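You operate a simulated robot arm through the tools that you are given. There is no shell and no other tool. Be economical: measure what you need, move in short steps, check, and stop when the job is done.

Carry out the task below with a simulated robot arm. There is one attempt and no reset: what you move stays moved.

TASK
Put things in order on the top of the small work table. At the end: the brown grease brush stands on top of the yellow lemon half; the brown seed jar stands where the silver steel bottle (marked "OIL") stood; the silver steel bottle stands where the green scrub pad stood; the green scrub pad from the top of the small work table stands on top of the green pack (marked "PEAS"); the teal scrubber stands where the brown seed jar stood; whatever was shut is shut again. Leave all else as you found it, and nothing knocked over.
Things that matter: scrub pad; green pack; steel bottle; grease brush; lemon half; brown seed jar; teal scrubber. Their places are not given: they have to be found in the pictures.

It is judged by the outcome, as a careful person would: the job done as asked, and still so three seconds after it is handed in. It fails if anything else is knocked over, pushed out of place, dropped, spilled or broken.

THE ROBOT
A 6-joint arm with a two-finger parallel gripper, fixed in place. Base frame: the origin is at the foot of the arm, x ahead of it, y to its left, z up; the work surface is at about z = 780. Lengths are in mm, angles in degrees, forces in N, time in s.
With the tool pointing down near the work surface it reaches from about 260 to 680 mm from the base axis. Its first joint turns from -66.0 to 66.0 degrees. Payload 2.9 kg.
Tool frame: the origin (TCP) lies between the finger pads and is the grasp point; the fingertips stand 30 mm ahead of it; z points along the fingers, y is the line along which they close. The gripper opens to 110 mm. The fingers are 20 mm wide and 10 mm thick; the gripper's body (48 by 112 mm) begins 55 mm behind the TCP.
Orientation is told as [roll, pitch, yaw] about the base's x, y, z axes, in that order, counted from this pose: with the fingers straight down and closing along the base's y, the tool's x points along the base's -x, its y along +y and its z along -z.

THE INTERFACE
- The arm moves only by the tool send_rows. Its argument "targets" is a list of rows, each a list of 7 numbers: the turn, a rotation vector about the base's x, y, z in degrees, then the shift along the base's x, y, z in mm, then the opening in per cent of the stroke, from 0 (shut) to 100 (fully open). In form: [[ax, ay, az, tx, ty, tz, jaw], ...]. A call has 1 to 20 rows; each row shifts and turns the commanded pose from where the row before left it. A row lasts 0.2 s, in which the tool goes at most 50 mm and 8.6 degrees; a call with a longer step from one row to the next is refused whole, and so is a gripper value outside its range. A pose out of reach is approached as far as the arm can. The call stops where the force on the tool passes 40 N (or 10 N more than at its start, if that is more) or the arm is blocked; 0.2 s more then pass. The fingers move at their own pace (about 108 mm/s each) and stop on an object; they squeeze with about 21 N. The grip force told is the motor's: it shows also when the fingers shut on nothing. Time passes only in rows, and 0.2 s behind the last, so rows that do not move let the fingers close. It gives the time, the measured TCP pose, the force on the tool (base axes), the opening and the grip force at its end, in the units of the frame above (readings bear some noise).
- Cameras (640 x 400 px; columns grow to the right, rows downward): "scene" is fixed at [84.9, 435.3, 1394.8]; the picture's right is [-0.72, -0.69, 0.00], its down [-0.33, 0.34, -0.88] and it looks along [0.61, -0.64, -0.48] (base axes); focal length 347 px, centre (320, 200). "wrist" rides on the gripper at [-36, 0, -57] in the tool frame; the picture's right is [0.00, -1.00, 0.00], its down [0.97, 0.00, -0.24] and it looks along [0.24, 0.00, 0.97] (tool axes); focal length 218 px, centre (320, 200).
- snapshot(camera): a new picture of that camera. No time passes.
- locate(camera, pixels): there is no depth. For up to 12 entries [column, row, z] of the newest picture of that camera ("zoom" is the newest enlarged one), the place [x, y] in the base frame at which the ray of that pixel passes the height z, good to about 3 mm. No time passes.
- zoom(camera, box): a new picture of the part [left, top, right, bottom] of that camera's present view, enlarged. No time passes.
- job_done(): hands the job in; it is judged then, once.

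Work in short steps. Measure before you move; look again where a grasp or a placing could have gone wrong, and mend it. You have 80 turns and 54 pictures in all, the two below and enlarged ones among them. Open the gripper and draw the arm clear of the work before you hand the job in, unless the task says otherwise; then end with one line.

The tools are called after "Emit:" by a JSON object that holds its "name" and its "arguments". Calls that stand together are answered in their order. send_rows: Moves the arm, as the interface text tells. Its arguments: {"type":"object","properties":{"targets":{"type":"array"}},"required":["targets"]} The other tools are called the same way: snapshot (camera) takes a picture; locate (camera, pixels) gives the place at which the rays of pixels pass given heights; zoom (camera, box) takes an enlarged picture of a part of a camera's view; job_done () hands the job in.

At the start:

```text
time_s: 0.0
position: [342.2, -220.2, 1038.3]
orientation: [-0.1, 0.0, -0.1]
contact_force: [0.0, 0.2, 0.2]
finger_gap: 109.9
grip_force: 0.1
```

scene: 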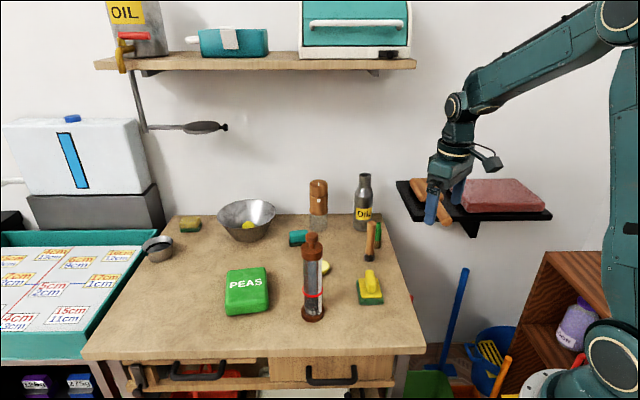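
wrist: 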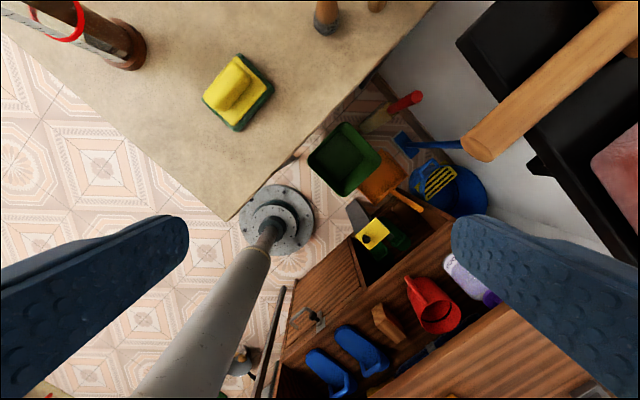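

The table shows in the scene view around columns 90-430, rows 170-360. I enlarge it to identify the things.

Emit:
{"name": "zoom", "arguments": {"camera": "scene", "box": [270, 165, 430, 265]}}

Emit:
{"name": "zoom", "arguments": {"camera": "scene", "box": [210, 225, 402, 345]}}

Emit:
{"name": "zoom", "arguments": {"camera": "scene", "box": [130, 180, 290, 280]}}

```text
4.00 times, centred on (350, 215) of scene
```

zoom: 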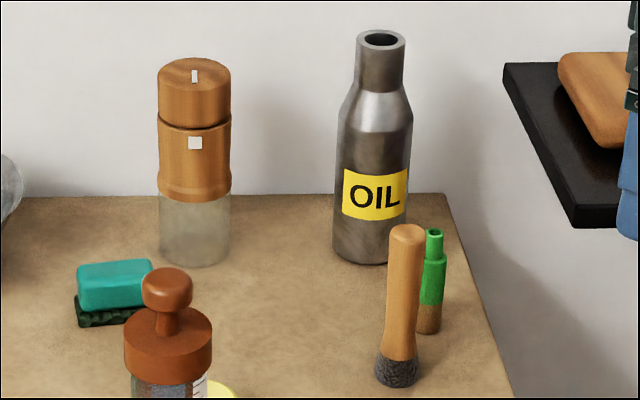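

```text
3.33 times, centred on (306, 285) of scene
```

zoom: 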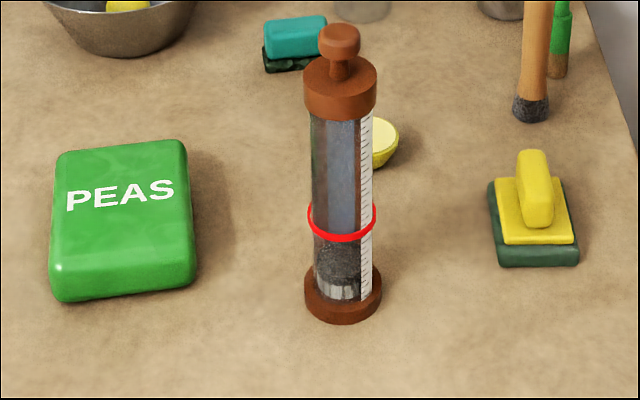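

```text
4.00 times, centred on (210, 230) of scene
```

zoom: 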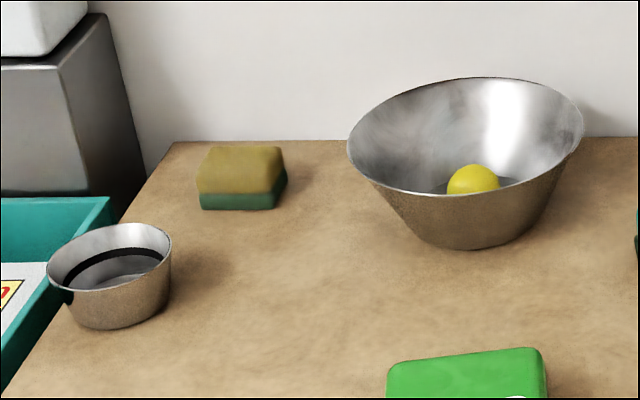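

I measure the bases of the things and look at the mill and the red-ringed cylinder closely.

Emit:
{"name": "locate", "arguments": {"camera": "scene", "pixels": [[318, 229, 780], [363, 228, 780], [369, 260, 780], [376, 247, 780], [313, 317, 780], [325, 270, 780], [370, 300, 780], [298, 244, 780], [190, 229, 780], [246, 310, 780], [245, 238, 780], [158, 257, 780]]}}

Emit:
{"name": "zoom", "arguments": {"camera": "scene", "box": [280, 225, 344, 265]}}

Emit:
{"name": "zoom", "arguments": {"camera": "scene", "box": [290, 175, 354, 235]}}

Emit:
{"name": "zoom", "arguments": {"camera": "scene", "box": [280, 230, 344, 325]}}

```text
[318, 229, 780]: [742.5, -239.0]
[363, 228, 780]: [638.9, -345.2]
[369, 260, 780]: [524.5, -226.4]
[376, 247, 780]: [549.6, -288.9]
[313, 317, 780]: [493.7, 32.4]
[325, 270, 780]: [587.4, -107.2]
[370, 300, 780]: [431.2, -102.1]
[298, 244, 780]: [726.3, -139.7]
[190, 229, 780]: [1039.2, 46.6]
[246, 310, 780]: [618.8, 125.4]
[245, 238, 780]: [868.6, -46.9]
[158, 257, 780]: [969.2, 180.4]
```

```text
10.00 times, centred on (312, 245) of scene
```

zoom: 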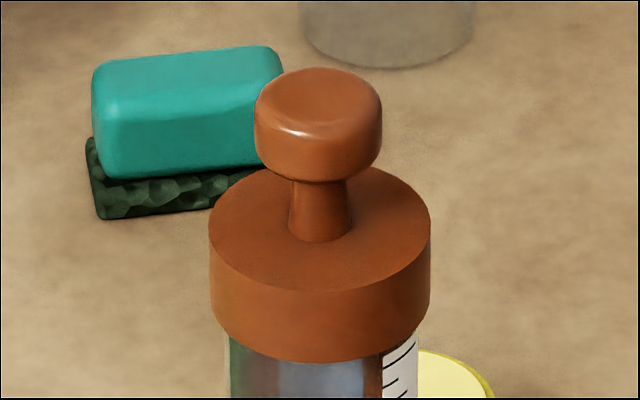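

```text
6.67 times, centred on (322, 205) of scene
```

zoom: 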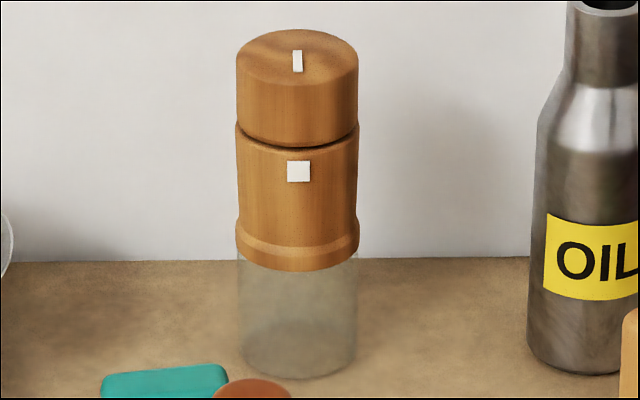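

```text
4.21 times, centred on (312, 278) of scene
```

zoom: 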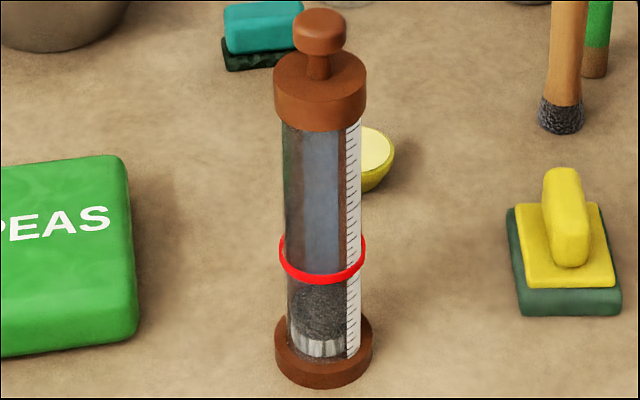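

The red-ringed, brown-capped cylinder with seeds should be the seed jar; the yellow-gripped green pad at (370,290) the scrub pad. I measure the table's back edge and more, and move up for a wrist view.

Emit:
{"name": "locate", "arguments": {"camera": "scene", "pixels": [[318, 214, 780], [380, 214, 780], [424, 345, 780], [321, 269, 800], [331, 268, 800], [363, 174, 957], [378, 224, 850], [225, 310, 780], [270, 305, 780], [228, 272, 810], [266, 268, 810]]}}

Emit:
{"name": "send_rows", "arguments": {"targets": [[0, 0, 0, 10, 10, 40, 100], [0, 0, 0, 20, 20, 40, 100], [0, 0, 0, 20, 20, 20, 100], [0, 0, 0, 20, 20, 0, 100], [0, 0, 0, 20, 20, 0, 100], [0, 0, 0, 10, 0, 0, 100], [0, 0, 0, 0, 0, 0, 100]]}}

Emit:
{"name": "snapshot", "arguments": {"camera": "wrist"}}

```text
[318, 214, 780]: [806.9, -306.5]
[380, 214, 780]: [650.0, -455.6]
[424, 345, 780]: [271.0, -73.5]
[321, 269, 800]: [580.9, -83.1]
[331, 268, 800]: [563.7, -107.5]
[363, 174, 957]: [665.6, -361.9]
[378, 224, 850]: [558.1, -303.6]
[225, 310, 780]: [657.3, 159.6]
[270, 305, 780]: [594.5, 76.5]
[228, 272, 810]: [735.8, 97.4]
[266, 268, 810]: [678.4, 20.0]
```

```text
time_s: 1.6
position: [441.2, -132.3, 1137.4]
orientation: [0.1, 0.0, 0.0]
contact_force: [1.3, 0.1, 0.1]
finger_gap: 110.0
grip_force: 0.0
```

```text
45 pictures are left
```

wrist: 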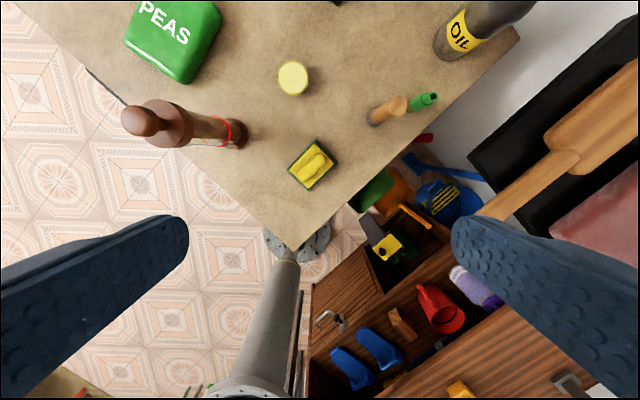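

The wrist view shows pad at (312,165), lemon (293,78), brush (385,112), jar base (238,134), pack (172,38). I enlarge for accuracy.

Emit:
{"name": "zoom", "arguments": {"camera": "wrist", "box": [260, 50, 460, 200]}}

Emit:
{"name": "locate", "arguments": {"camera": "wrist", "pixels": [[293, 78, 815], [239, 134, 780], [139, 118, 988], [374, 121, 780], [400, 103, 900], [411, 107, 780], [434, 98, 860], [313, 161, 820], [445, 48, 780], [310, 166, 790]]}}

```text
2.67 times, centred on (360, 125) of wrist
```

zoom: 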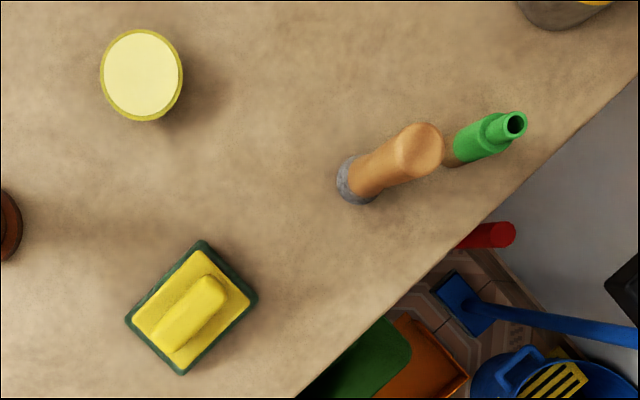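

```text
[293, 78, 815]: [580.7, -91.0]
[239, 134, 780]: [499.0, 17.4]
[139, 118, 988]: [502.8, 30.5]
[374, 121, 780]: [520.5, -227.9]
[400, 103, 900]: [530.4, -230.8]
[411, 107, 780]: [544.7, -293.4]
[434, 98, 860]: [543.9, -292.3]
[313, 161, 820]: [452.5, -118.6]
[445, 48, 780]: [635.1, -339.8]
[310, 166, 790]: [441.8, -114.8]
```

I locate the pad's corners and lemon edges in the enlarged wrist view, and take an enlarged view of the jar and pack.

Emit:
{"name": "locate", "arguments": {"camera": "zoom", "pixels": [[203, 240, 795], [257, 297, 795], [183, 374, 780], [125, 320, 795], [165, 340, 830], [210, 286, 830], [101, 75, 803], [183, 75, 803], [142, 29, 803], [142, 121, 803], [352, 180, 785], [417, 150, 896]]}}

Emit:
{"name": "zoom", "arguments": {"camera": "wrist", "box": [100, 0, 300, 160]}}

Emit:
{"name": "zoom", "arguments": {"camera": "scene", "box": [340, 255, 404, 315]}}

```text
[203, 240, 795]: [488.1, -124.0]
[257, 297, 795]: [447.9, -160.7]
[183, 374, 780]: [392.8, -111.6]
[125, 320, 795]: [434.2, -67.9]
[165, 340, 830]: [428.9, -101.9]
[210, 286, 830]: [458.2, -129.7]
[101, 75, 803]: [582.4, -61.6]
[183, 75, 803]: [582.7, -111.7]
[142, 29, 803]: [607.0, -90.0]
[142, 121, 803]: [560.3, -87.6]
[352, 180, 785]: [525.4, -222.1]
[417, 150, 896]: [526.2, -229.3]
```

```text
2.50 times, centred on (200, 80) of wrist
```

zoom: 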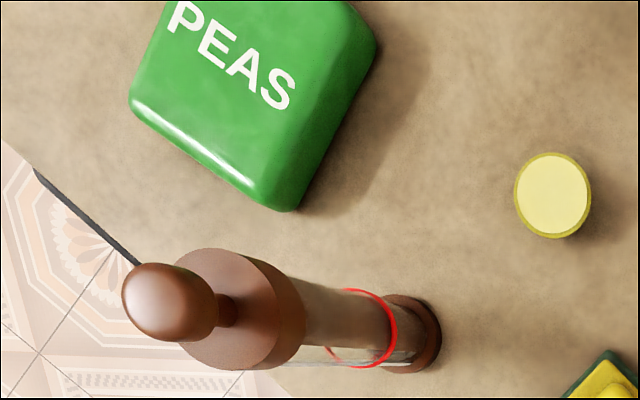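

```text
6.67 times, centred on (372, 285) of scene
```

zoom: 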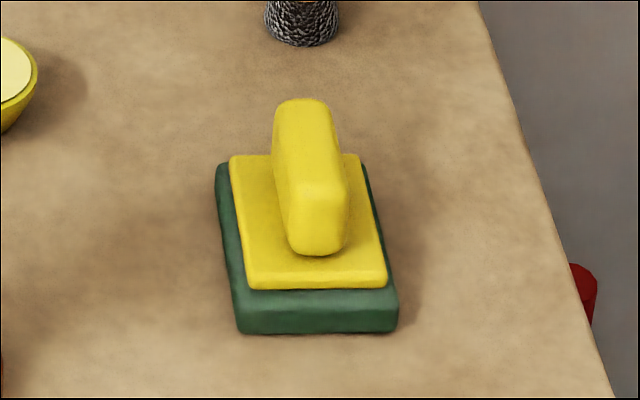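

Pad centre is about (442,-116), long side along (0.72,-0.69), width ~55, height ~45. I yaw the gripper -45° and go down above it, then check.

Emit:
{"name": "send_rows", "arguments": {"targets": [[0, 0, -7.5, 0, 3, -40, 90], [0, 0, -7.5, 0, 3, -40, 90], [0, 0, -7.5, 0, 3, -40, 90], [0, 0, -7.5, 0, 3, -40, 90], [0, 0, -7.5, 0, 3, -40, 90], [0, 0, -7, 0, 1, -47, 90], [0, 0, 0, 0, 0, -20, 90], [0, 0, 0, 0, 0, 0, 90]]}}

Emit:
{"name": "snapshot", "arguments": {"camera": "wrist"}}

```text
time_s: 3.4
position: [441.2, -116.0, 869.8]
orientation: [0.0, 0.0, -44.6]
contact_force: [-0.3, 0.5, -0.3]
finger_gap: 98.8
grip_force: 0.1
```

```text
41 pictures are left
```

wrist: 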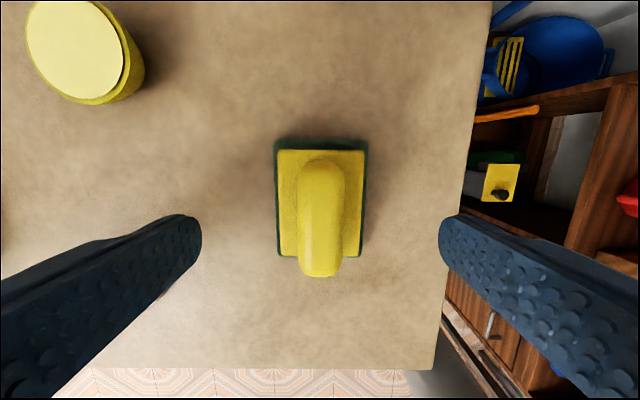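

Aligned. I measure the pad outline from here, then descend to tips just above the table and grip.

Emit:
{"name": "locate", "arguments": {"camera": "wrist", "pixels": [[275, 141, 793], [368, 141, 793], [277, 256, 793], [364, 258, 793], [321, 160, 825], [321, 272, 825], [86, 55, 803]]}}

Emit:
{"name": "send_rows", "arguments": {"targets": [[0, 0, 0, 0, 0, -20, 80], [0, 0, 0, 0, 0, -20, 80], [0, 0, 0, 0, 0, -12, 80], [0, 0, 0, 0, 0, 0, 30], [0, 0, 0, 0, 0, 0, 30], [0, 0, 0, 0, 0, 0, 30]]}}

```text
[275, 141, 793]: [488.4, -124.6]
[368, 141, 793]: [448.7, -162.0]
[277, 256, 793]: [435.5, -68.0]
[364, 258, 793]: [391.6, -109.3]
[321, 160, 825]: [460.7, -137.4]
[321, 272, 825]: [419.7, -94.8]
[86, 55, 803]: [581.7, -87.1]
```

```text
time_s: 4.8
position: [440.9, -114.6, 818.5]
orientation: [0.0, -0.1, -44.4]
contact_force: [-0.3, -0.2, -0.2]
finger_gap: 57.2
grip_force: 21.4
```

Pad held (gap 57). I lift above the jar (top ~988) and move to view the green pack.

Emit:
{"name": "send_rows", "arguments": {"targets": [[0, 0, 0, 0, 0, 40, 30], [0, 0, 0, 0, 0, 50, 30], [0, 0, 0, 0, 0, 50, 30], [0, 0, 0, 0, 0, 50, 30], [0, 0, 0, 0, 0, 50, 30], [0, 0, 0, 0, 0, 22, 30], [0, 0, 0, 30, 30, 0, 30], [0, 0, 0, 30, 30, 0, 30], [0, 0, 0, 30, 30, 0, 30], [0, 0, 0, 30, 30, 0, 30], [0, 0, 0, 30, 30, 0, 30], [0, 0, 0, 20, 30, 0, 30], [0, 0, 0, 0, 0, 0, 30]]}}

Emit:
{"name": "snapshot", "arguments": {"camera": "wrist"}}

Emit:
{"name": "snapshot", "arguments": {"camera": "scene"}}

```text
time_s: 7.6
position: [612.4, 64.8, 1082.2]
orientation: [0.1, 0.0, -44.5]
contact_force: [0.6, 0.3, 0.1]
finger_gap: 33.1
grip_force: 0.1
```

```text
40 pictures are left
```

wrist: 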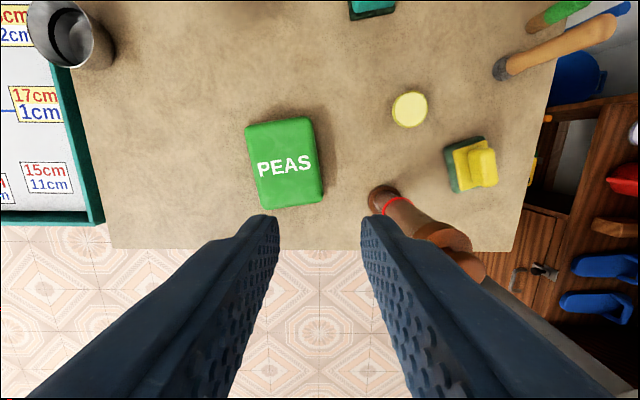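

```text
39 pictures are left
```

scene: 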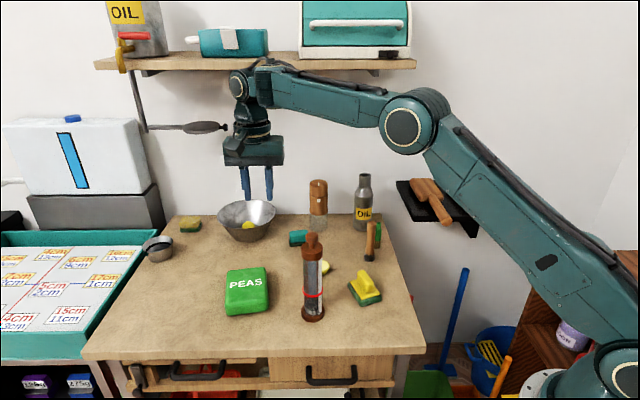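

The pad slipped out and stays on the table near (470,163) in the wrist view. I look closer, and measure the pack from here too.

Emit:
{"name": "locate", "arguments": {"camera": "wrist", "pixels": [[247, 127, 810], [310, 118, 810], [323, 199, 810], [260, 208, 810], [383, 199, 780], [410, 110, 803], [372, 2, 800]]}}

Emit:
{"name": "zoom", "arguments": {"camera": "wrist", "box": [380, 80, 540, 230]}}

Emit:
{"name": "zoom", "arguments": {"camera": "scene", "box": [220, 225, 412, 345]}}

```text
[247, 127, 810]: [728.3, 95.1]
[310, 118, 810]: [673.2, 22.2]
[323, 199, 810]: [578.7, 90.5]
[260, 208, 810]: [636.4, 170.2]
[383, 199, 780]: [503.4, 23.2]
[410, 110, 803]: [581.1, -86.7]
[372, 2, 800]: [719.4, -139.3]
```

```text
2.67 times, centred on (460, 155) of wrist
```

zoom: 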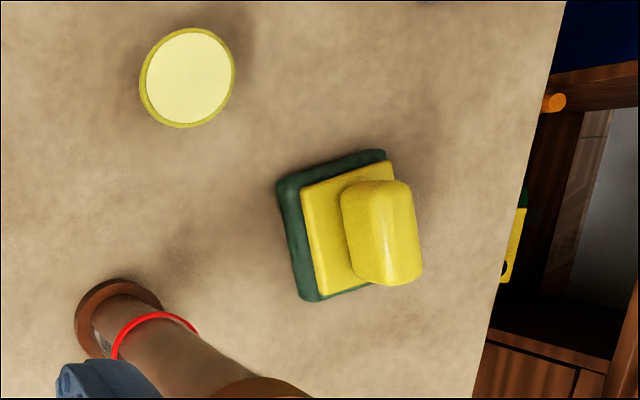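

```text
3.33 times, centred on (316, 285) of scene
```

zoom: 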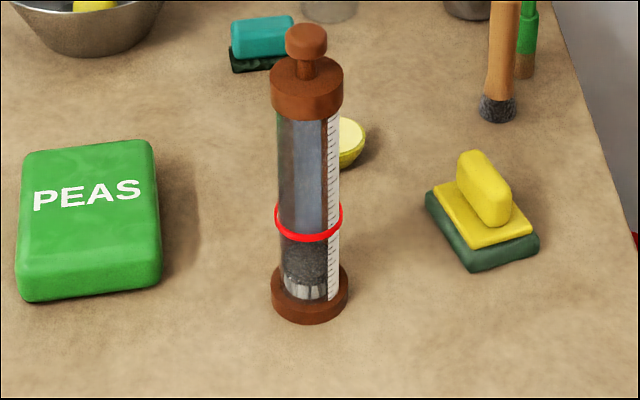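

The pad stands upright, turned about 20° and shifted a little. I measure it and go back over it.

Emit:
{"name": "locate", "arguments": {"camera": "zoom", "pixels": [[426, 195, 792], [540, 234, 792], [467, 254, 792], [500, 200, 825]]}}

Emit:
{"name": "send_rows", "arguments": {"targets": [[0, 0, 0, -25, -30, 0, 90], [0, 0, 0, -30, -30, 0, 90], [0, 0, 0, -30, -30, 0, 90], [0, 0, 0, -30, -30, 0, 90], [0, 0, 0, -30, -30, 0, 90], [0, 0, 0, -25, -30, 0, 90], [0, 0, 5, 0, 0, -45, 90], [0, 0, 5, 0, 0, -45, 90], [0, 0, 5, 0, 0, -45, 90], [0, 0, 5, 0, 0, -45, 90], [0, 0, 0, 0, 0, 0, 90]]}}

Emit:
{"name": "snapshot", "arguments": {"camera": "wrist"}}

```text
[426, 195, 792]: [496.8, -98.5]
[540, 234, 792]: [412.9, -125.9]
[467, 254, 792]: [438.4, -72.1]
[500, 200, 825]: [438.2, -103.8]
```

```text
time_s: 10.0
position: [440.5, -115.6, 900.2]
orientation: [0.0, 0.0, -24.4]
contact_force: [0.4, 1.3, -0.5]
finger_gap: 98.7
grip_force: 0.0
```

```text
36 pictures are left
```

wrist: 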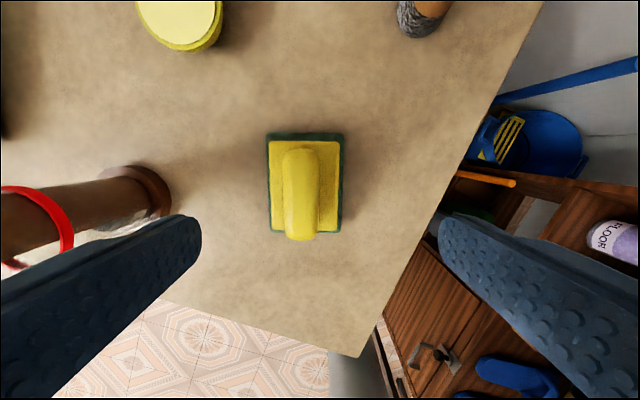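

Orientation matches now. I measure the centre of the pad.

Emit:
{"name": "locate", "arguments": {"camera": "wrist", "pixels": [[267, 133, 793], [344, 134, 793], [269, 232, 793], [341, 233, 793], [303, 150, 825], [301, 236, 825]]}}

```text
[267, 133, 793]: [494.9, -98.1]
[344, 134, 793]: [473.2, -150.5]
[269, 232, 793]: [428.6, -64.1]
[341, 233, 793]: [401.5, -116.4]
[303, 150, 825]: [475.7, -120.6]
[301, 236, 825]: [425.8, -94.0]
```

Centre ≈ (450,-107). This time I grip the handle (about 20 mm wide), with the tips just above the yellow plate.

Emit:
{"name": "send_rows", "arguments": {"targets": [[0, 0, -3, 9.5, 8, 0, 60], [0, 0, 0, 0, 0, -30, 60], [0, 0, 0, 0, 0, -20, 60], [0, 0, 0, 0, 0, -10, 60], [0, 0, 0, 0, 0, -7, 60], [0, 0, 0, 0, 0, 0, 0], [0, 0, 0, 0, 0, 0, 0], [0, 0, 0, 0, 0, 0, 0]]}}

Emit:
{"name": "snapshot", "arguments": {"camera": "wrist"}}

Emit:
{"name": "zoom", "arguments": {"camera": "scene", "box": [310, 215, 438, 325]}}

```text
time_s: 11.8
position: [450.9, -107.6, 834.1]
orientation: [-0.1, -0.1, -27.6]
contact_force: [0.4, -0.3, 0.4]
finger_gap: 21.4
grip_force: 21.5
```

```text
35 pictures are left
```

wrist: 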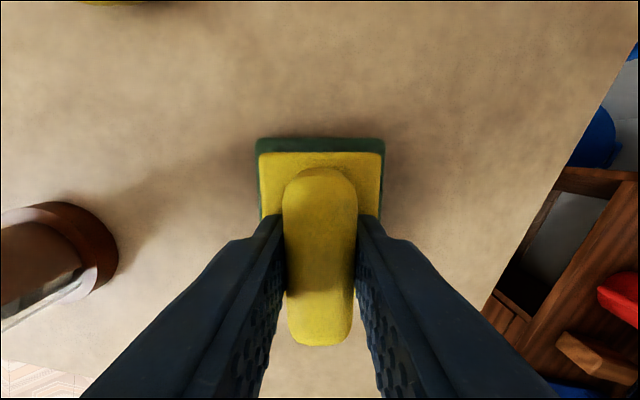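

```text
3.64 times, centred on (374, 270) of scene
```

zoom: 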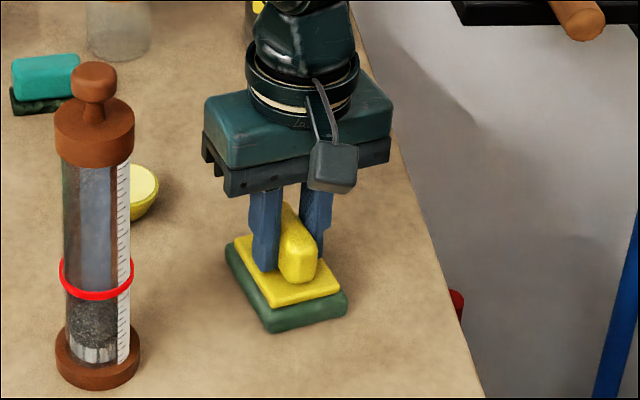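

Handle is gripped well. I lift slowly and check the gap.

Emit:
{"name": "send_rows", "arguments": {"targets": [[0, 0, 0, 0, 0, 10, 0], [0, 0, 0, 0, 0, 20, 0], [0, 0, 0, 0, 0, 30, 0], [0, 0, 0, 0, 0, 40, 0], [0, 0, 0, 0, 0, 40, 0], [0, 0, 0, 0, 0, 45, 0], [0, 0, 0, 0, 0, 45, 0], [0, 0, 0, 0, 0, 16, 0], [0, 0, 0, 0, 0, 0, 0]]}}

```text
time_s: 13.8
position: [450.6, -109.0, 1081.2]
orientation: [0.0, 0.0, -27.5]
contact_force: [-0.3, 0.4, -0.4]
finger_gap: 21.4
grip_force: 21.0
```

Held. I move over the pack centre (654,94) turned to match it, and lower to 20 mm above.

Emit:
{"name": "send_rows", "arguments": {"targets": [[0, 0, -5.5, 29, 29, 0, 0], [0, 0, -5.5, 29, 29, 0, 0], [0, 0, 0, 29, 29, 0, 0], [0, 0, 0, 29, 29, 0, 0], [0, 0, 0, 29, 29, 0, 0], [0, 0, 0, 29, 29, 0, 0], [0, 0, 0, 29, 29, 0, 0], [0, 0, 0, 0, 0, -40, 0], [0, 0, 0, 0, 0, -40, 0], [0, 0, 0, 0, 0, -40, 0], [0, 0, 0, 0, 0, -40, 0], [0, 0, 0, 0, 0, -25, 0], [0, 0, 0, 0, 0, 0, 0]]}}

Emit:
{"name": "snapshot", "arguments": {"camera": "wrist"}}

Emit:
{"name": "zoom", "arguments": {"camera": "scene", "box": [180, 220, 340, 340]}}

```text
time_s: 16.6
position: [639.9, 81.7, 889.9]
orientation: [-0.1, 0.0, -38.5]
contact_force: [0.2, -0.6, -0.4]
finger_gap: 21.4
grip_force: 20.9
out of reach, approached as far as the arm can: row 7
```

```text
33 pictures are left
```

wrist: 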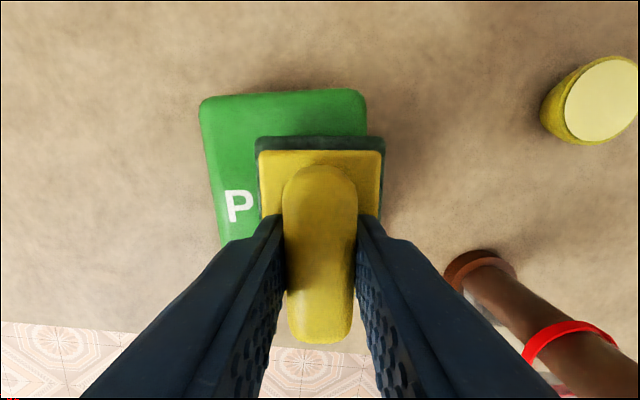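

```text
3.33 times, centred on (260, 280) of scene
```

zoom: 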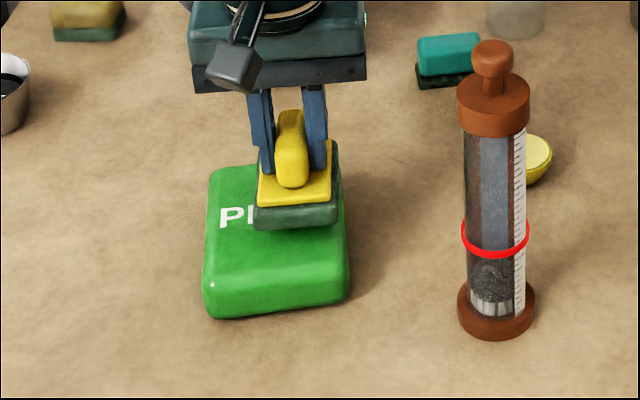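

Reach was short at height: TCP at (640,82), want (654,94). I try the correction at this lower height.

Emit:
{"name": "send_rows", "arguments": {"targets": [[0, 0, 0, 13, 12, 0, 0], [0, 0, 0, 0, 0, 0, 0]]}}

```text
time_s: 17.2
position: [653.7, 93.9, 890.6]
orientation: [-0.1, -0.1, -38.4]
contact_force: [0.5, 0.1, -1.1]
finger_gap: 21.6
grip_force: 21.3
```

Centred. I lower in small steps watching the force.

Emit:
{"name": "send_rows", "arguments": {"targets": [[0, 0, 0, 0, 0, -10, 0], [0, 0, 0, 0, 0, -5, 0], [0, 0, 0, 0, 0, -3, 0], [0, 0, 0, 0, 0, 0, 0]]}}

Emit:
{"name": "zoom", "arguments": {"camera": "scene", "box": [180, 220, 340, 340]}}

```text
time_s: 18.2
position: [652.8, 94.1, 873.7]
orientation: [0.1, -0.1, -38.6]
contact_force: [-3.7, -2.3, 14.1]
finger_gap: 21.5
grip_force: 20.8
```

```text
3.33 times, centred on (260, 280) of scene
```

zoom: 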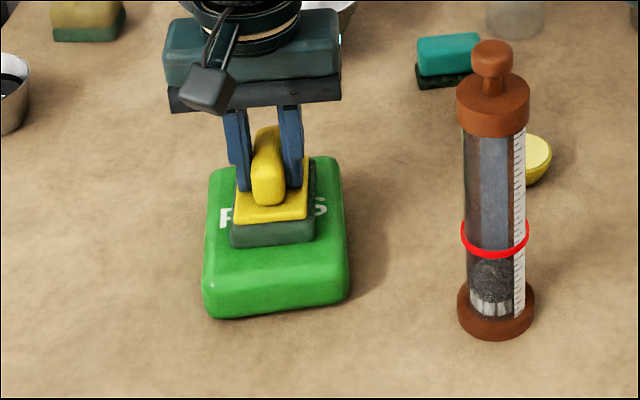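

Contact (14 N), pad sits on pack. I release, rise, and go to a tilted pre-pose for the bottle.

Emit:
{"name": "send_rows", "arguments": {"targets": [[0, 0, 0, 0, 0, 1, 50], [0, 0, 0, 0, 0, 0, 50], [0, 0, 0, 0, 0, 30, 50], [0, 0, 0, -8, 0, 45, 50], [0, 0, 0, -12, -2, 45, 60], [0, 0, 0, -15, -5, 45, 60], [0, 0, 0, -15, -10, 42, 60], [0, 0, 5, 0, -45, 0, 60], [0, 0, 4, 0, -45, 0, 60], [0, 0, 0, -5, -45, 0, 60], [0, 0, 0, -10, -45, 0, 60], [0, 0, 0, -15, -45, 0, 60], [0, 0, 0, -15, -45, 0, 60], [0, 0, 0, -15, -45, 0, 60], [0, 0, 0, -15, -45, 0, 60], [0, 0, 0, 0, 0, 0, 60]]}}

Emit:
{"name": "snapshot", "arguments": {"camera": "scene"}}

Emit:
{"name": "snapshot", "arguments": {"camera": "wrist"}}

```text
time_s: 21.6
position: [541.8, -234.2, 1081.8]
orientation: [-0.1, 0.4, -24.5]
contact_force: [0.1, 0.0, -0.7]
finger_gap: 66.2
grip_force: 0.0
```

```text
30 pictures are left
```

scene: 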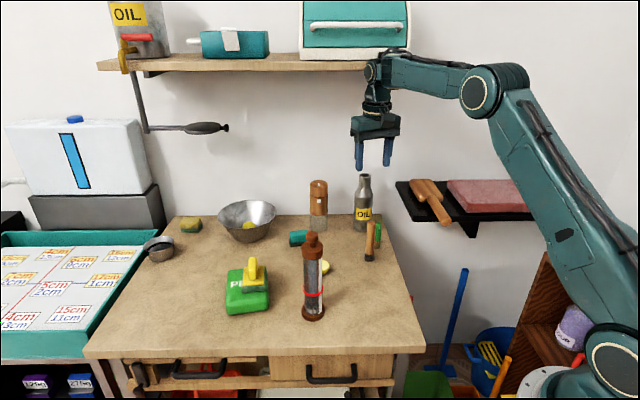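

```text
29 pictures are left
```

wrist: 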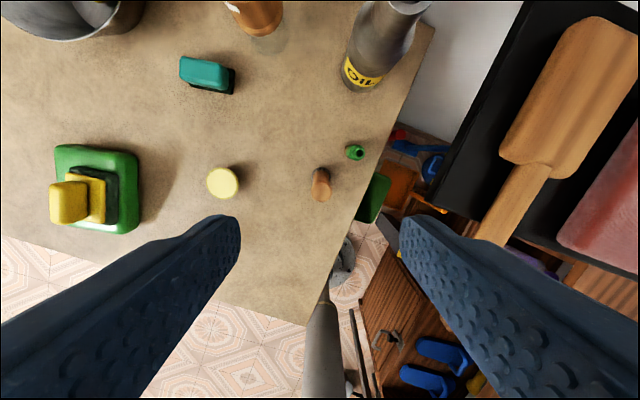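

I measure the bottle, small things and the shelf edge from this wrist view.

Emit:
{"name": "locate", "arguments": {"camera": "wrist", "pixels": [[409, 4, 957], [346, 80, 780], [383, 85, 780], [321, 186, 896], [355, 152, 859], [223, 183, 803], [437, 205, 874], [437, 205, 926], [437, 205, 978], [205, 92, 785], [525, 5, 926]]}}

Emit:
{"name": "zoom", "arguments": {"camera": "wrist", "box": [160, 0, 460, 200]}}

```text
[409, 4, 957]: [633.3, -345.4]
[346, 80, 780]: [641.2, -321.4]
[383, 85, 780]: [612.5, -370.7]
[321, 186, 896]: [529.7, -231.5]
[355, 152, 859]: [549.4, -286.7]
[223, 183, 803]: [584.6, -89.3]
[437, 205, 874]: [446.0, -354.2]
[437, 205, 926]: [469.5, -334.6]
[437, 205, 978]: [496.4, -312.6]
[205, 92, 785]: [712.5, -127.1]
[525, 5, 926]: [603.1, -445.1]
```

```text
2.00 times, centred on (310, 100) of wrist
```

zoom: 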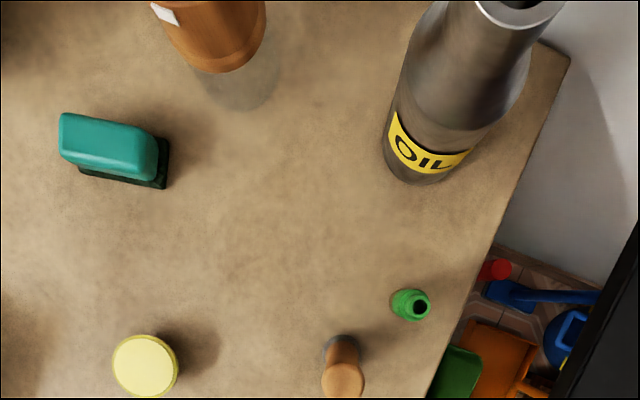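

Shelf top is ~z 900, clear of a 45° approach. I turn to azimuth -29°, tilt outward 45° and move to 90 mm short of the bottle neck.

Emit:
{"name": "send_rows", "arguments": {"targets": [[0, 0, -4.6, 7, -14, 0, 70], [-3.65, -6.55, 0, 7.5, -14, -12, 70], [-3.65, -6.55, 0, 7.5, -14, -14, 70], [-3.65, -6.55, 0, 7.5, -14, -15, 70], [-3.65, -6.55, 0, 7.5, -14, -15, 70], [-3.65, -6.55, 0, 7.5, -14, -15, 70], [-3.65, -6.55, 0, 7.5, -13, -15, 70], [0, 0, 0, 0, 0, 0, 70]]}}

Emit:
{"name": "snapshot", "arguments": {"camera": "wrist"}}

Emit:
{"name": "zoom", "arguments": {"camera": "scene", "box": [280, 90, 440, 265]}}

```text
time_s: 22.4
position: [572.2, -274.0, 1063.1]
orientation: [1.2, -12.5, -29.4]
contact_force: [-0.5, -0.2, 0.0]
finger_gap: 77.1
grip_force: 0.0
stopped in row 3: the force on the tool passed its limit (the readings are from after the stop); the commanded pose is now the measured one
```

```text
27 pictures are left
```

wrist: 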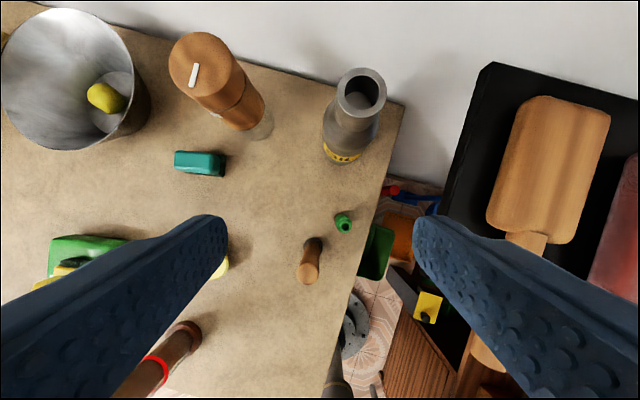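

```text
2.29 times, centred on (360, 178) of scene
```

zoom: 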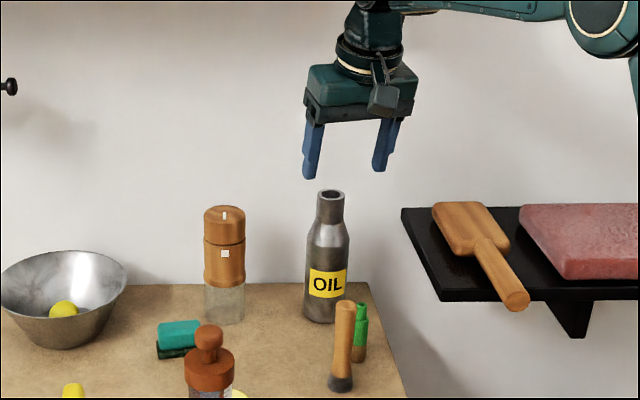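

The gripper wrist probably touched the overhanging upper shelf (underside ~z 1270). I back off inward and down, finish the tilt there, and look.

Emit:
{"name": "send_rows", "arguments": {"targets": [[0, 0, 0, -26, 15, 0, 70], [0, 0, 0, -26, 15, -10, 70], [-3.65, -6.55, 0, -10, 5, -15, 70], [-3.65, -6.55, 0, 0, 0, -10, 70], [-3.65, -6.55, 0, 0, 0, -10, 70], [-3.65, -6.55, 0, 0, 0, -10, 70], [-1.2, -2.2, 0, 0, 0, 0, 70], [0, 0, 0, 0, 0, 0, 70]]}}

Emit:
{"name": "snapshot", "arguments": {"camera": "scene"}}

Emit:
{"name": "snapshot", "arguments": {"camera": "wrist"}}

```text
time_s: 24.2
position: [512.9, -238.2, 1010.8]
orientation: [1.2, -45.3, -29.2]
contact_force: [0.2, 0.5, 0.6]
finger_gap: 77.3
grip_force: 0.1
```

```text
25 pictures are left
```

scene: 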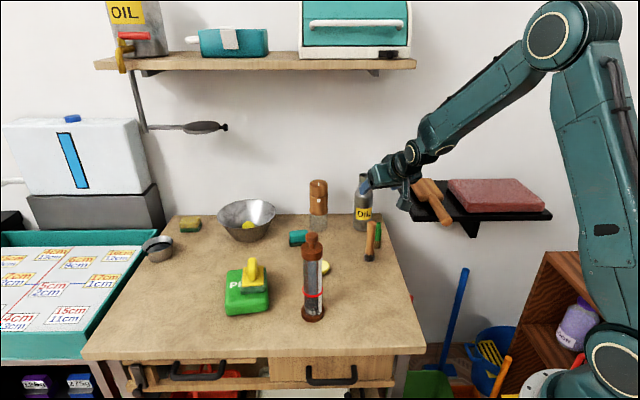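

```text
24 pictures are left
```

wrist: 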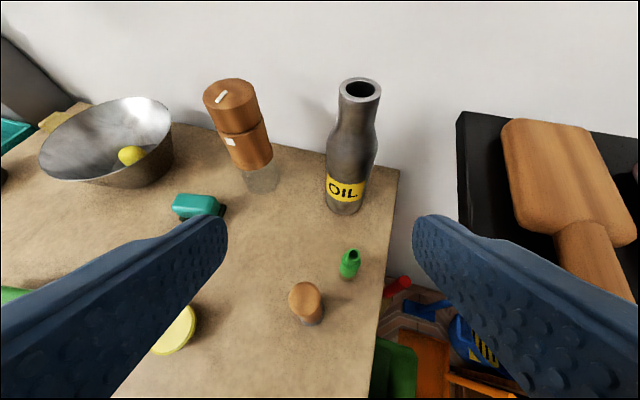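

Nothing moved on the shelf. I measure the bottle from this view.

Emit:
{"name": "locate", "arguments": {"camera": "wrist", "pixels": [[360, 88, 950], [360, 88, 960], [360, 88, 970], [342, 214, 780], [326, 195, 780], [363, 200, 780], [262, 188, 780], [201, 215, 785], [309, 322, 780]]}}

```text
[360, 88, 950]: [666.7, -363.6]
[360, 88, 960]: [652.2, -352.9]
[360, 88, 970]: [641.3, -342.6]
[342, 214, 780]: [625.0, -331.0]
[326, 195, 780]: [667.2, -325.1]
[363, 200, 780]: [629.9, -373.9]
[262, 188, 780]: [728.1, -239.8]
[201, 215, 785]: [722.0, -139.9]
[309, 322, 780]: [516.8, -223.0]
```

Bottle: centre ≈ (651,-353), top 960. I move to the line of approach, then in along the tool axis to the neck at z 935.

Emit:
{"name": "send_rows", "arguments": {"targets": [[0, 0, 0, 31, -30, -8, 70], [0, 0, 0, 31, -30, -9, 70], [0, 0, 0, 32, -31, -9, 70], [0, 0, 0, 0, 0, 0, 70]]}}

Emit:
{"name": "snapshot", "arguments": {"camera": "wrist"}}

```text
time_s: 25.2
position: [607.2, -330.2, 985.8]
orientation: [1.2, -45.4, -29.1]
contact_force: [-0.7, -0.5, 0.2]
finger_gap: 76.9
grip_force: 0.1
```

```text
23 pictures are left
```

wrist: 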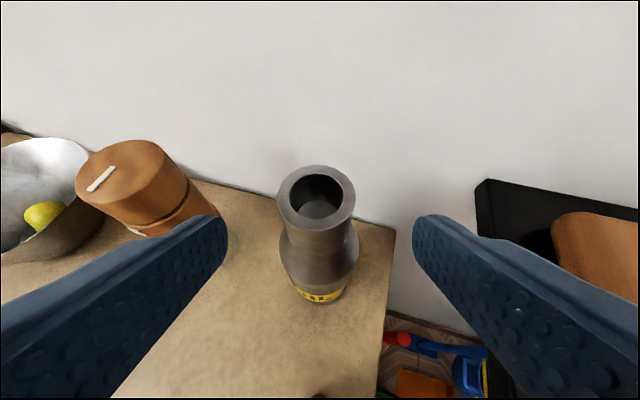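

Neck is centred. I advance 70 mm along the tool axis and close.

Emit:
{"name": "send_rows", "arguments": {"targets": [[0, 0, 0, 14.5, -7.5, -16.5, 70], [0, 0, 0, 14.5, -7.5, -16.5, 70], [0, 0, 0, 14.5, -7.5, -17, 70], [0, 0, 0, 0, 0, 0, 70], [0, 0, 0, 0, 0, 0, 0], [0, 0, 0, 0, 0, 0, 0], [0, 0, 0, 0, 0, 0, 0]]}}

Emit:
{"name": "zoom", "arguments": {"camera": "scene", "box": [300, 130, 460, 260]}}

```text
time_s: 26.8
position: [650.8, -352.4, 937.1]
orientation: [1.1, -45.5, -29.1]
contact_force: [2.4, -1.3, 2.8]
finger_gap: 36.1
grip_force: 20.6
```

```text
3.08 times, centred on (380, 195) of scene
```

zoom: 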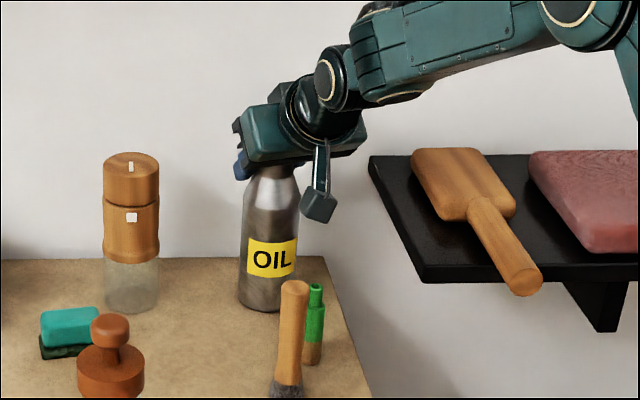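

Gripped at the neck (gap 36). I lift a little slowly and check it holds.

Emit:
{"name": "send_rows", "arguments": {"targets": [[0, 0, 0, 0, 0, 5, 0], [0, 0, 0, 0, 0, 10, 0], [0, 0, 0, 0, 0, 15, 0], [0, 0, 0, 0, 0, 15, 0], [0, 0, 0, 0, 0, 0, 0]]}}

Emit:
{"name": "zoom", "arguments": {"camera": "scene", "box": [300, 130, 460, 260]}}

```text
time_s: 28.0
position: [649.5, -352.4, 980.4]
orientation: [1.2, -45.4, -29.1]
contact_force: [-0.5, -0.8, -2.8]
finger_gap: 35.8
grip_force: 20.8
```

```text
3.08 times, centred on (380, 195) of scene
```

zoom: 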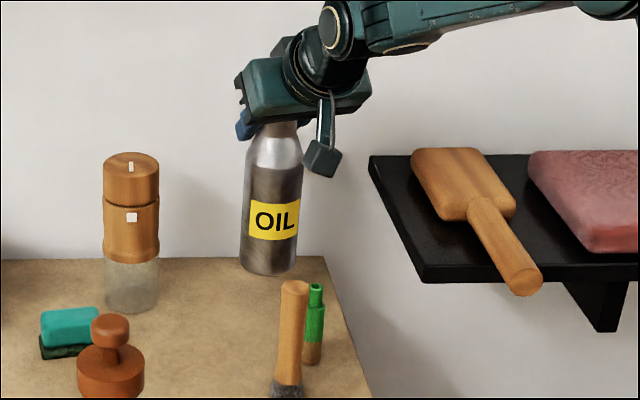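

Held. I lift and retract over the tube and brush (bottle bottom ≥ 940), then go over the pad's old place (441,-116).

Emit:
{"name": "send_rows", "arguments": {"targets": [[0, 0, 0, -13, 7, 22, 0], [0, 0, 0, -15, 8, 24, 0], [0, 0, 0, -15, 8, 24, 0], [0, 0, 0, -15, 8, 24, 0], [0, 0, 0, -15, 8, 24, 0], [0, 0, 0, -17, 24.5, 3, 0], [0, 0, 0, -17, 24.5, 0, 0], [0, 0, 0, -17, 24.5, 0, 0], [0, 0, 0, -17, 24.5, 0, 0], [0, 0, 0, -17, 24.5, 0, 0], [0, 0, 0, -17, 24.5, 0, 0], [0, 0, 0, -17, 24.5, 0, 0], [0, 0, 0, -17, 25.5, 0, 0], [0, 0, 0, 0, 0, 0, 0], [0, 0, 0, 0, 0, 0, 0]]}}

Emit:
{"name": "snapshot", "arguments": {"camera": "scene"}}

```text
time_s: 31.2
position: [442.4, -115.2, 1100.3]
orientation: [1.2, -45.4, -29.1]
contact_force: [-0.8, -0.1, -1.1]
finger_gap: 36.2
grip_force: 21.2
```

```text
20 pictures are left
```

scene: 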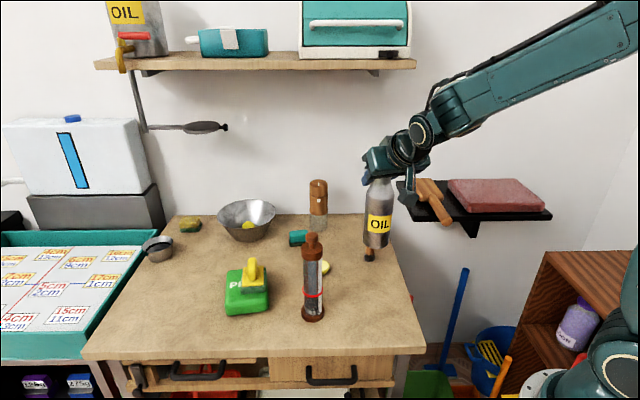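

Bottle hangs upright over the spot. I lower to just above the table.

Emit:
{"name": "send_rows", "arguments": {"targets": [[0, 0, 0, -0.5, 0, -35, 0], [0, 0, 0, 0, 0, -35, 0], [0, 0, 0, 0, 0, -35, 0], [0, 0, 0, 0, 0, -30, 0], [0, 0, 0, 0, 0, -15, 0], [0, 0, 0, 0, 0, 0, 0]]}}

Emit:
{"name": "zoom", "arguments": {"camera": "scene", "box": [290, 180, 450, 320]}}

```text
time_s: 32.6
position: [442.2, -115.2, 952.6]
orientation: [1.2, -45.5, -29.0]
contact_force: [-0.1, 0.2, -1.6]
finger_gap: 36.2
grip_force: 20.8
```

```text
2.86 times, centred on (370, 250) of scene
```

zoom: 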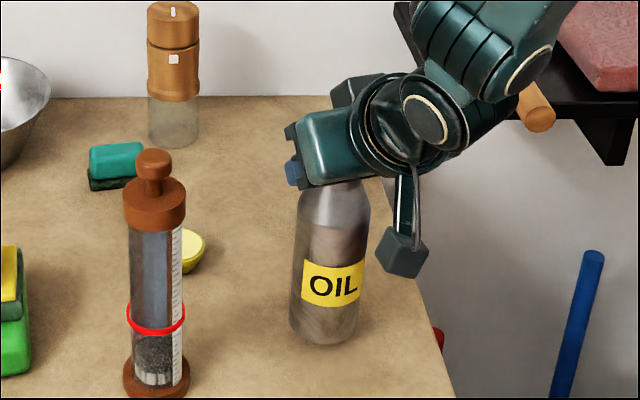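

I lower the last ~15 mm in small steps.

Emit:
{"name": "send_rows", "arguments": {"targets": [[0, 0, 0, 0, 0, -6, 0], [0, 0, 0, 0, 0, -4, 0], [0, 0, 0, 0, 0, -3, 0], [0, 0, 0, 0, 0, -2, 0], [0, 0, 0, 0, 0, 0, 0]]}}

Emit:
{"name": "zoom", "arguments": {"camera": "scene", "box": [290, 180, 450, 320]}}

```text
time_s: 33.8
position: [440.7, -115.1, 936.5]
orientation: [1.3, -45.4, -29.2]
contact_force: [-2.4, 0.5, 6.2]
finger_gap: 36.2
grip_force: 20.9
```

```text
2.86 times, centred on (370, 250) of scene
```

zoom: 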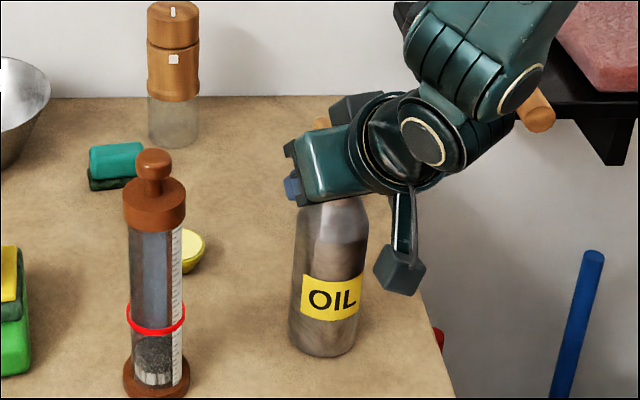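

Seated (6 N, height as at the grasp). I open and back out along the tool axis.

Emit:
{"name": "send_rows", "arguments": {"targets": [[0, 0, 0, 0, 0, 0.5, 40], [0, 0, 0, 0, 0, 0, 70], [0, 0, 0, 0, 0, 0, 70], [0, 0, 0, -12, 7, 14, 70], [0, 0, 0, -20, 11, 22, 70], [0, 0, 0, -24, 13, 28, 70], [0, 0, 0, 0, 0, 40, 70], [0, 0, 0, 0, 0, 40, 70], [0, 0, 0, 0, 0, 0, 70]]}}

Emit:
{"name": "snapshot", "arguments": {"camera": "scene"}}

```text
time_s: 35.8
position: [385.0, -83.9, 1082.3]
orientation: [1.2, -45.4, -29.0]
contact_force: [-0.6, -0.2, -0.6]
finger_gap: 76.6
grip_force: 0.1
```

```text
17 pictures are left
```

scene: 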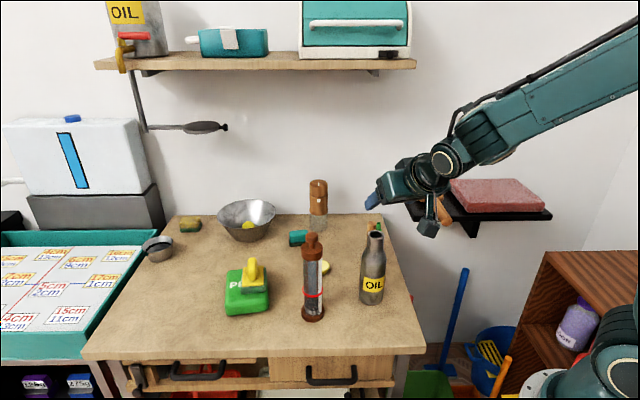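

Bottle stands at the pad's place. Next the jar: I move to a tilted pre-pose about 90 mm short of it and measure it.

Emit:
{"name": "send_rows", "arguments": {"targets": [[0, 0, 0, 10, 34, -10, 70], [0, 0, 0, 15, 34, -26, 70], [0, 0, 0, 15, 34, -26, 70], [0, 0, 0, 15, 33, -26, 70], [0, 0, 0, 0, 0, 0, 70]]}}

Emit:
{"name": "snapshot", "arguments": {"camera": "wrist"}}

```text
time_s: 37.0
position: [440.0, 50.1, 992.9]
orientation: [1.3, -45.4, -29.1]
contact_force: [-0.7, 0.1, -0.7]
finger_gap: 76.8
grip_force: 0.1
```

```text
16 pictures are left
```

wrist: 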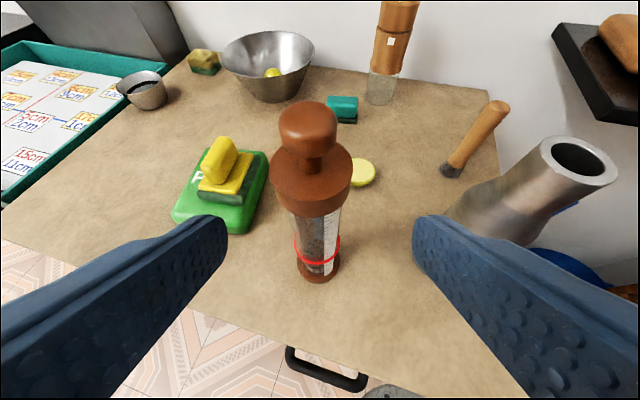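

I locate the jar's base, knob, cap rim in this view.

Emit:
{"name": "locate", "arguments": {"camera": "wrist", "pixels": [[308, 120, 985], [308, 120, 995], [297, 268, 780], [340, 268, 780], [319, 283, 780], [271, 170, 955], [353, 172, 955], [271, 170, 965], [353, 172, 965], [343, 108, 785]]}}

Emit:
{"name": "zoom", "arguments": {"camera": "scene", "box": [280, 230, 344, 325]}}

```text
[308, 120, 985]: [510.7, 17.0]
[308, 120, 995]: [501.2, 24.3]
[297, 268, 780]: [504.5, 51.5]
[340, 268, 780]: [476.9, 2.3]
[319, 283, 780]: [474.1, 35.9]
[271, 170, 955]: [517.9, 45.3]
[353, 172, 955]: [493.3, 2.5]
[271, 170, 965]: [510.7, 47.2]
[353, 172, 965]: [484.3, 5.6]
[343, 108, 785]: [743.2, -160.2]
```

```text
4.21 times, centred on (312, 278) of scene
```

zoom: 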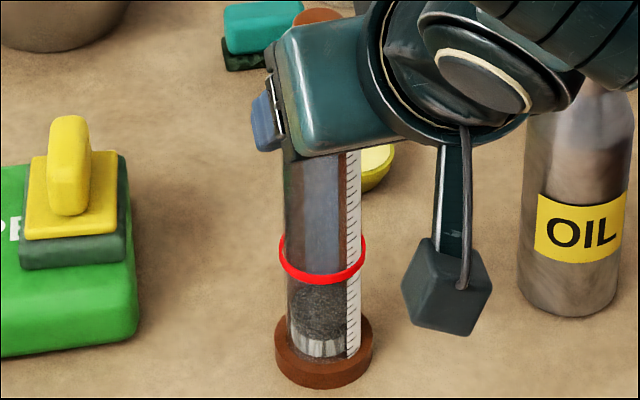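

Jar axis ≈ (504,22), cap radius ~24, cap z ~940-960. I advance along the tool axis to grip the glass body just below the cap at z ~912.

Emit:
{"name": "send_rows", "arguments": {"targets": [[0, 0, 0, 2, 6, -10, 70], [0, 0, 0, 15.5, -8.6, -17.7, 70], [0, 0, 0, 15.5, -8.6, -17.7, 70], [0, 0, 0, 15.5, -8.6, -17.7, 70], [0, 0, 0, 15.5, -8.6, -17.7, 70], [0, 0, 0, 0, 0, 0, 70]]}}

Emit:
{"name": "snapshot", "arguments": {"camera": "wrist"}}

```text
time_s: 38.4
position: [504.8, 21.2, 912.3]
orientation: [1.2, -45.4, -29.1]
contact_force: [-0.6, 0.7, 0.1]
finger_gap: 76.7
grip_force: 0.0
```

```text
14 pictures are left
```

wrist: 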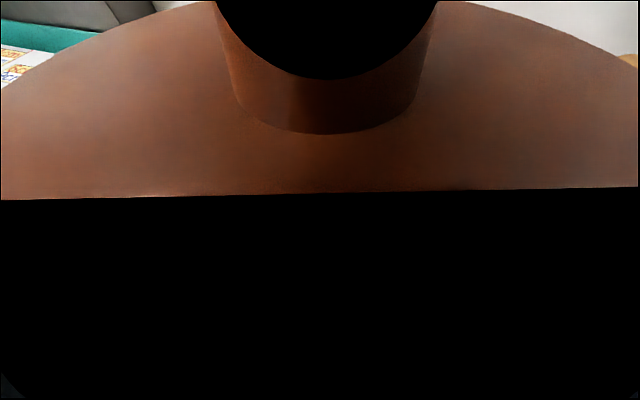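

No contact and laterally centred (stem at column 325). I close the fingers and lift slightly.

Emit:
{"name": "send_rows", "arguments": {"targets": [[0, 0, 0, 0, 0, 0, 0], [0, 0, 0, 0, 0, 0, 0], [0, 0, 0, 0, 0, 0, 0], [0, 0, 0, 0, 0, 4, 0], [0, 0, 0, 0, 0, 10, 0], [0, 0, 0, 0, 0, 15, 0], [0, 0, 0, 0, 0, 0, 0]]}}

Emit:
{"name": "zoom", "arguments": {"camera": "scene", "box": [230, 190, 422, 340]}}

```text
time_s: 40.0
position: [506.0, 22.3, 941.7]
orientation: [1.2, -45.5, -29.1]
contact_force: [0.1, -0.4, -1.7]
finger_gap: 39.5
grip_force: 21.0
```

```text
2.67 times, centred on (326, 265) of scene
```

zoom: 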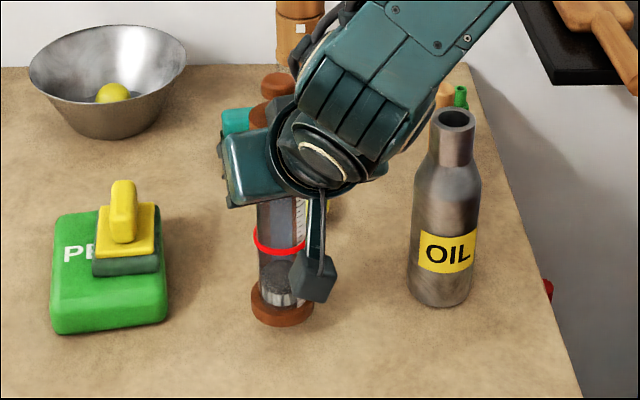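

Jar held whole. I lift to bottom ≈ 918 and carry it around to a waypoint near the bottle's old place.

Emit:
{"name": "send_rows", "arguments": {"targets": [[0, 0, 0, 0, 0, 30, 0], [0, 0, 0, 0, 0, 40, 0], [0, 0, 0, 0, 0, 38, 0], [0, 0, 0, 12, -28, 0, 0], [0, 0, 0, 12, -32, 0, 0], [0, 0, 0, 12, -32, 0, 0], [0, 0, 0, 12, -32, 0, 0], [0, 0, 0, 12, -32, 0, 0], [0, 0, 0, 12, -32, 0, 0], [0, 0, 0, 12, -32, 0, 0], [0, 0, 0, 3, -31, 0, 0], [0, 0, 0, 3, -31, 0, 0], [0, 0, 0, 2, -31, 0, 0], [0, 0, 0, 2, -31, 0, 0], [0, 0, 0, 0, 0, 0, 0], [0, 0, 0, 0, 0, 0, 0]]}}

Emit:
{"name": "snapshot", "arguments": {"camera": "scene"}}

```text
time_s: 43.4
position: [598.1, -321.7, 1049.8]
orientation: [1.1, -45.3, -29.1]
contact_force: [-1.3, 0.0, -2.6]
finger_gap: 40.3
grip_force: 21.1
```

```text
12 pictures are left
```

scene: 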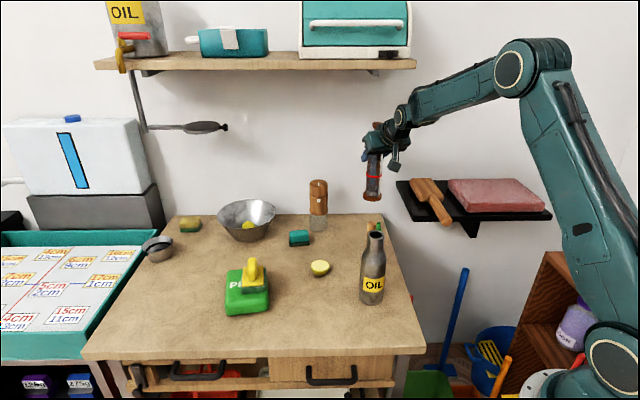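

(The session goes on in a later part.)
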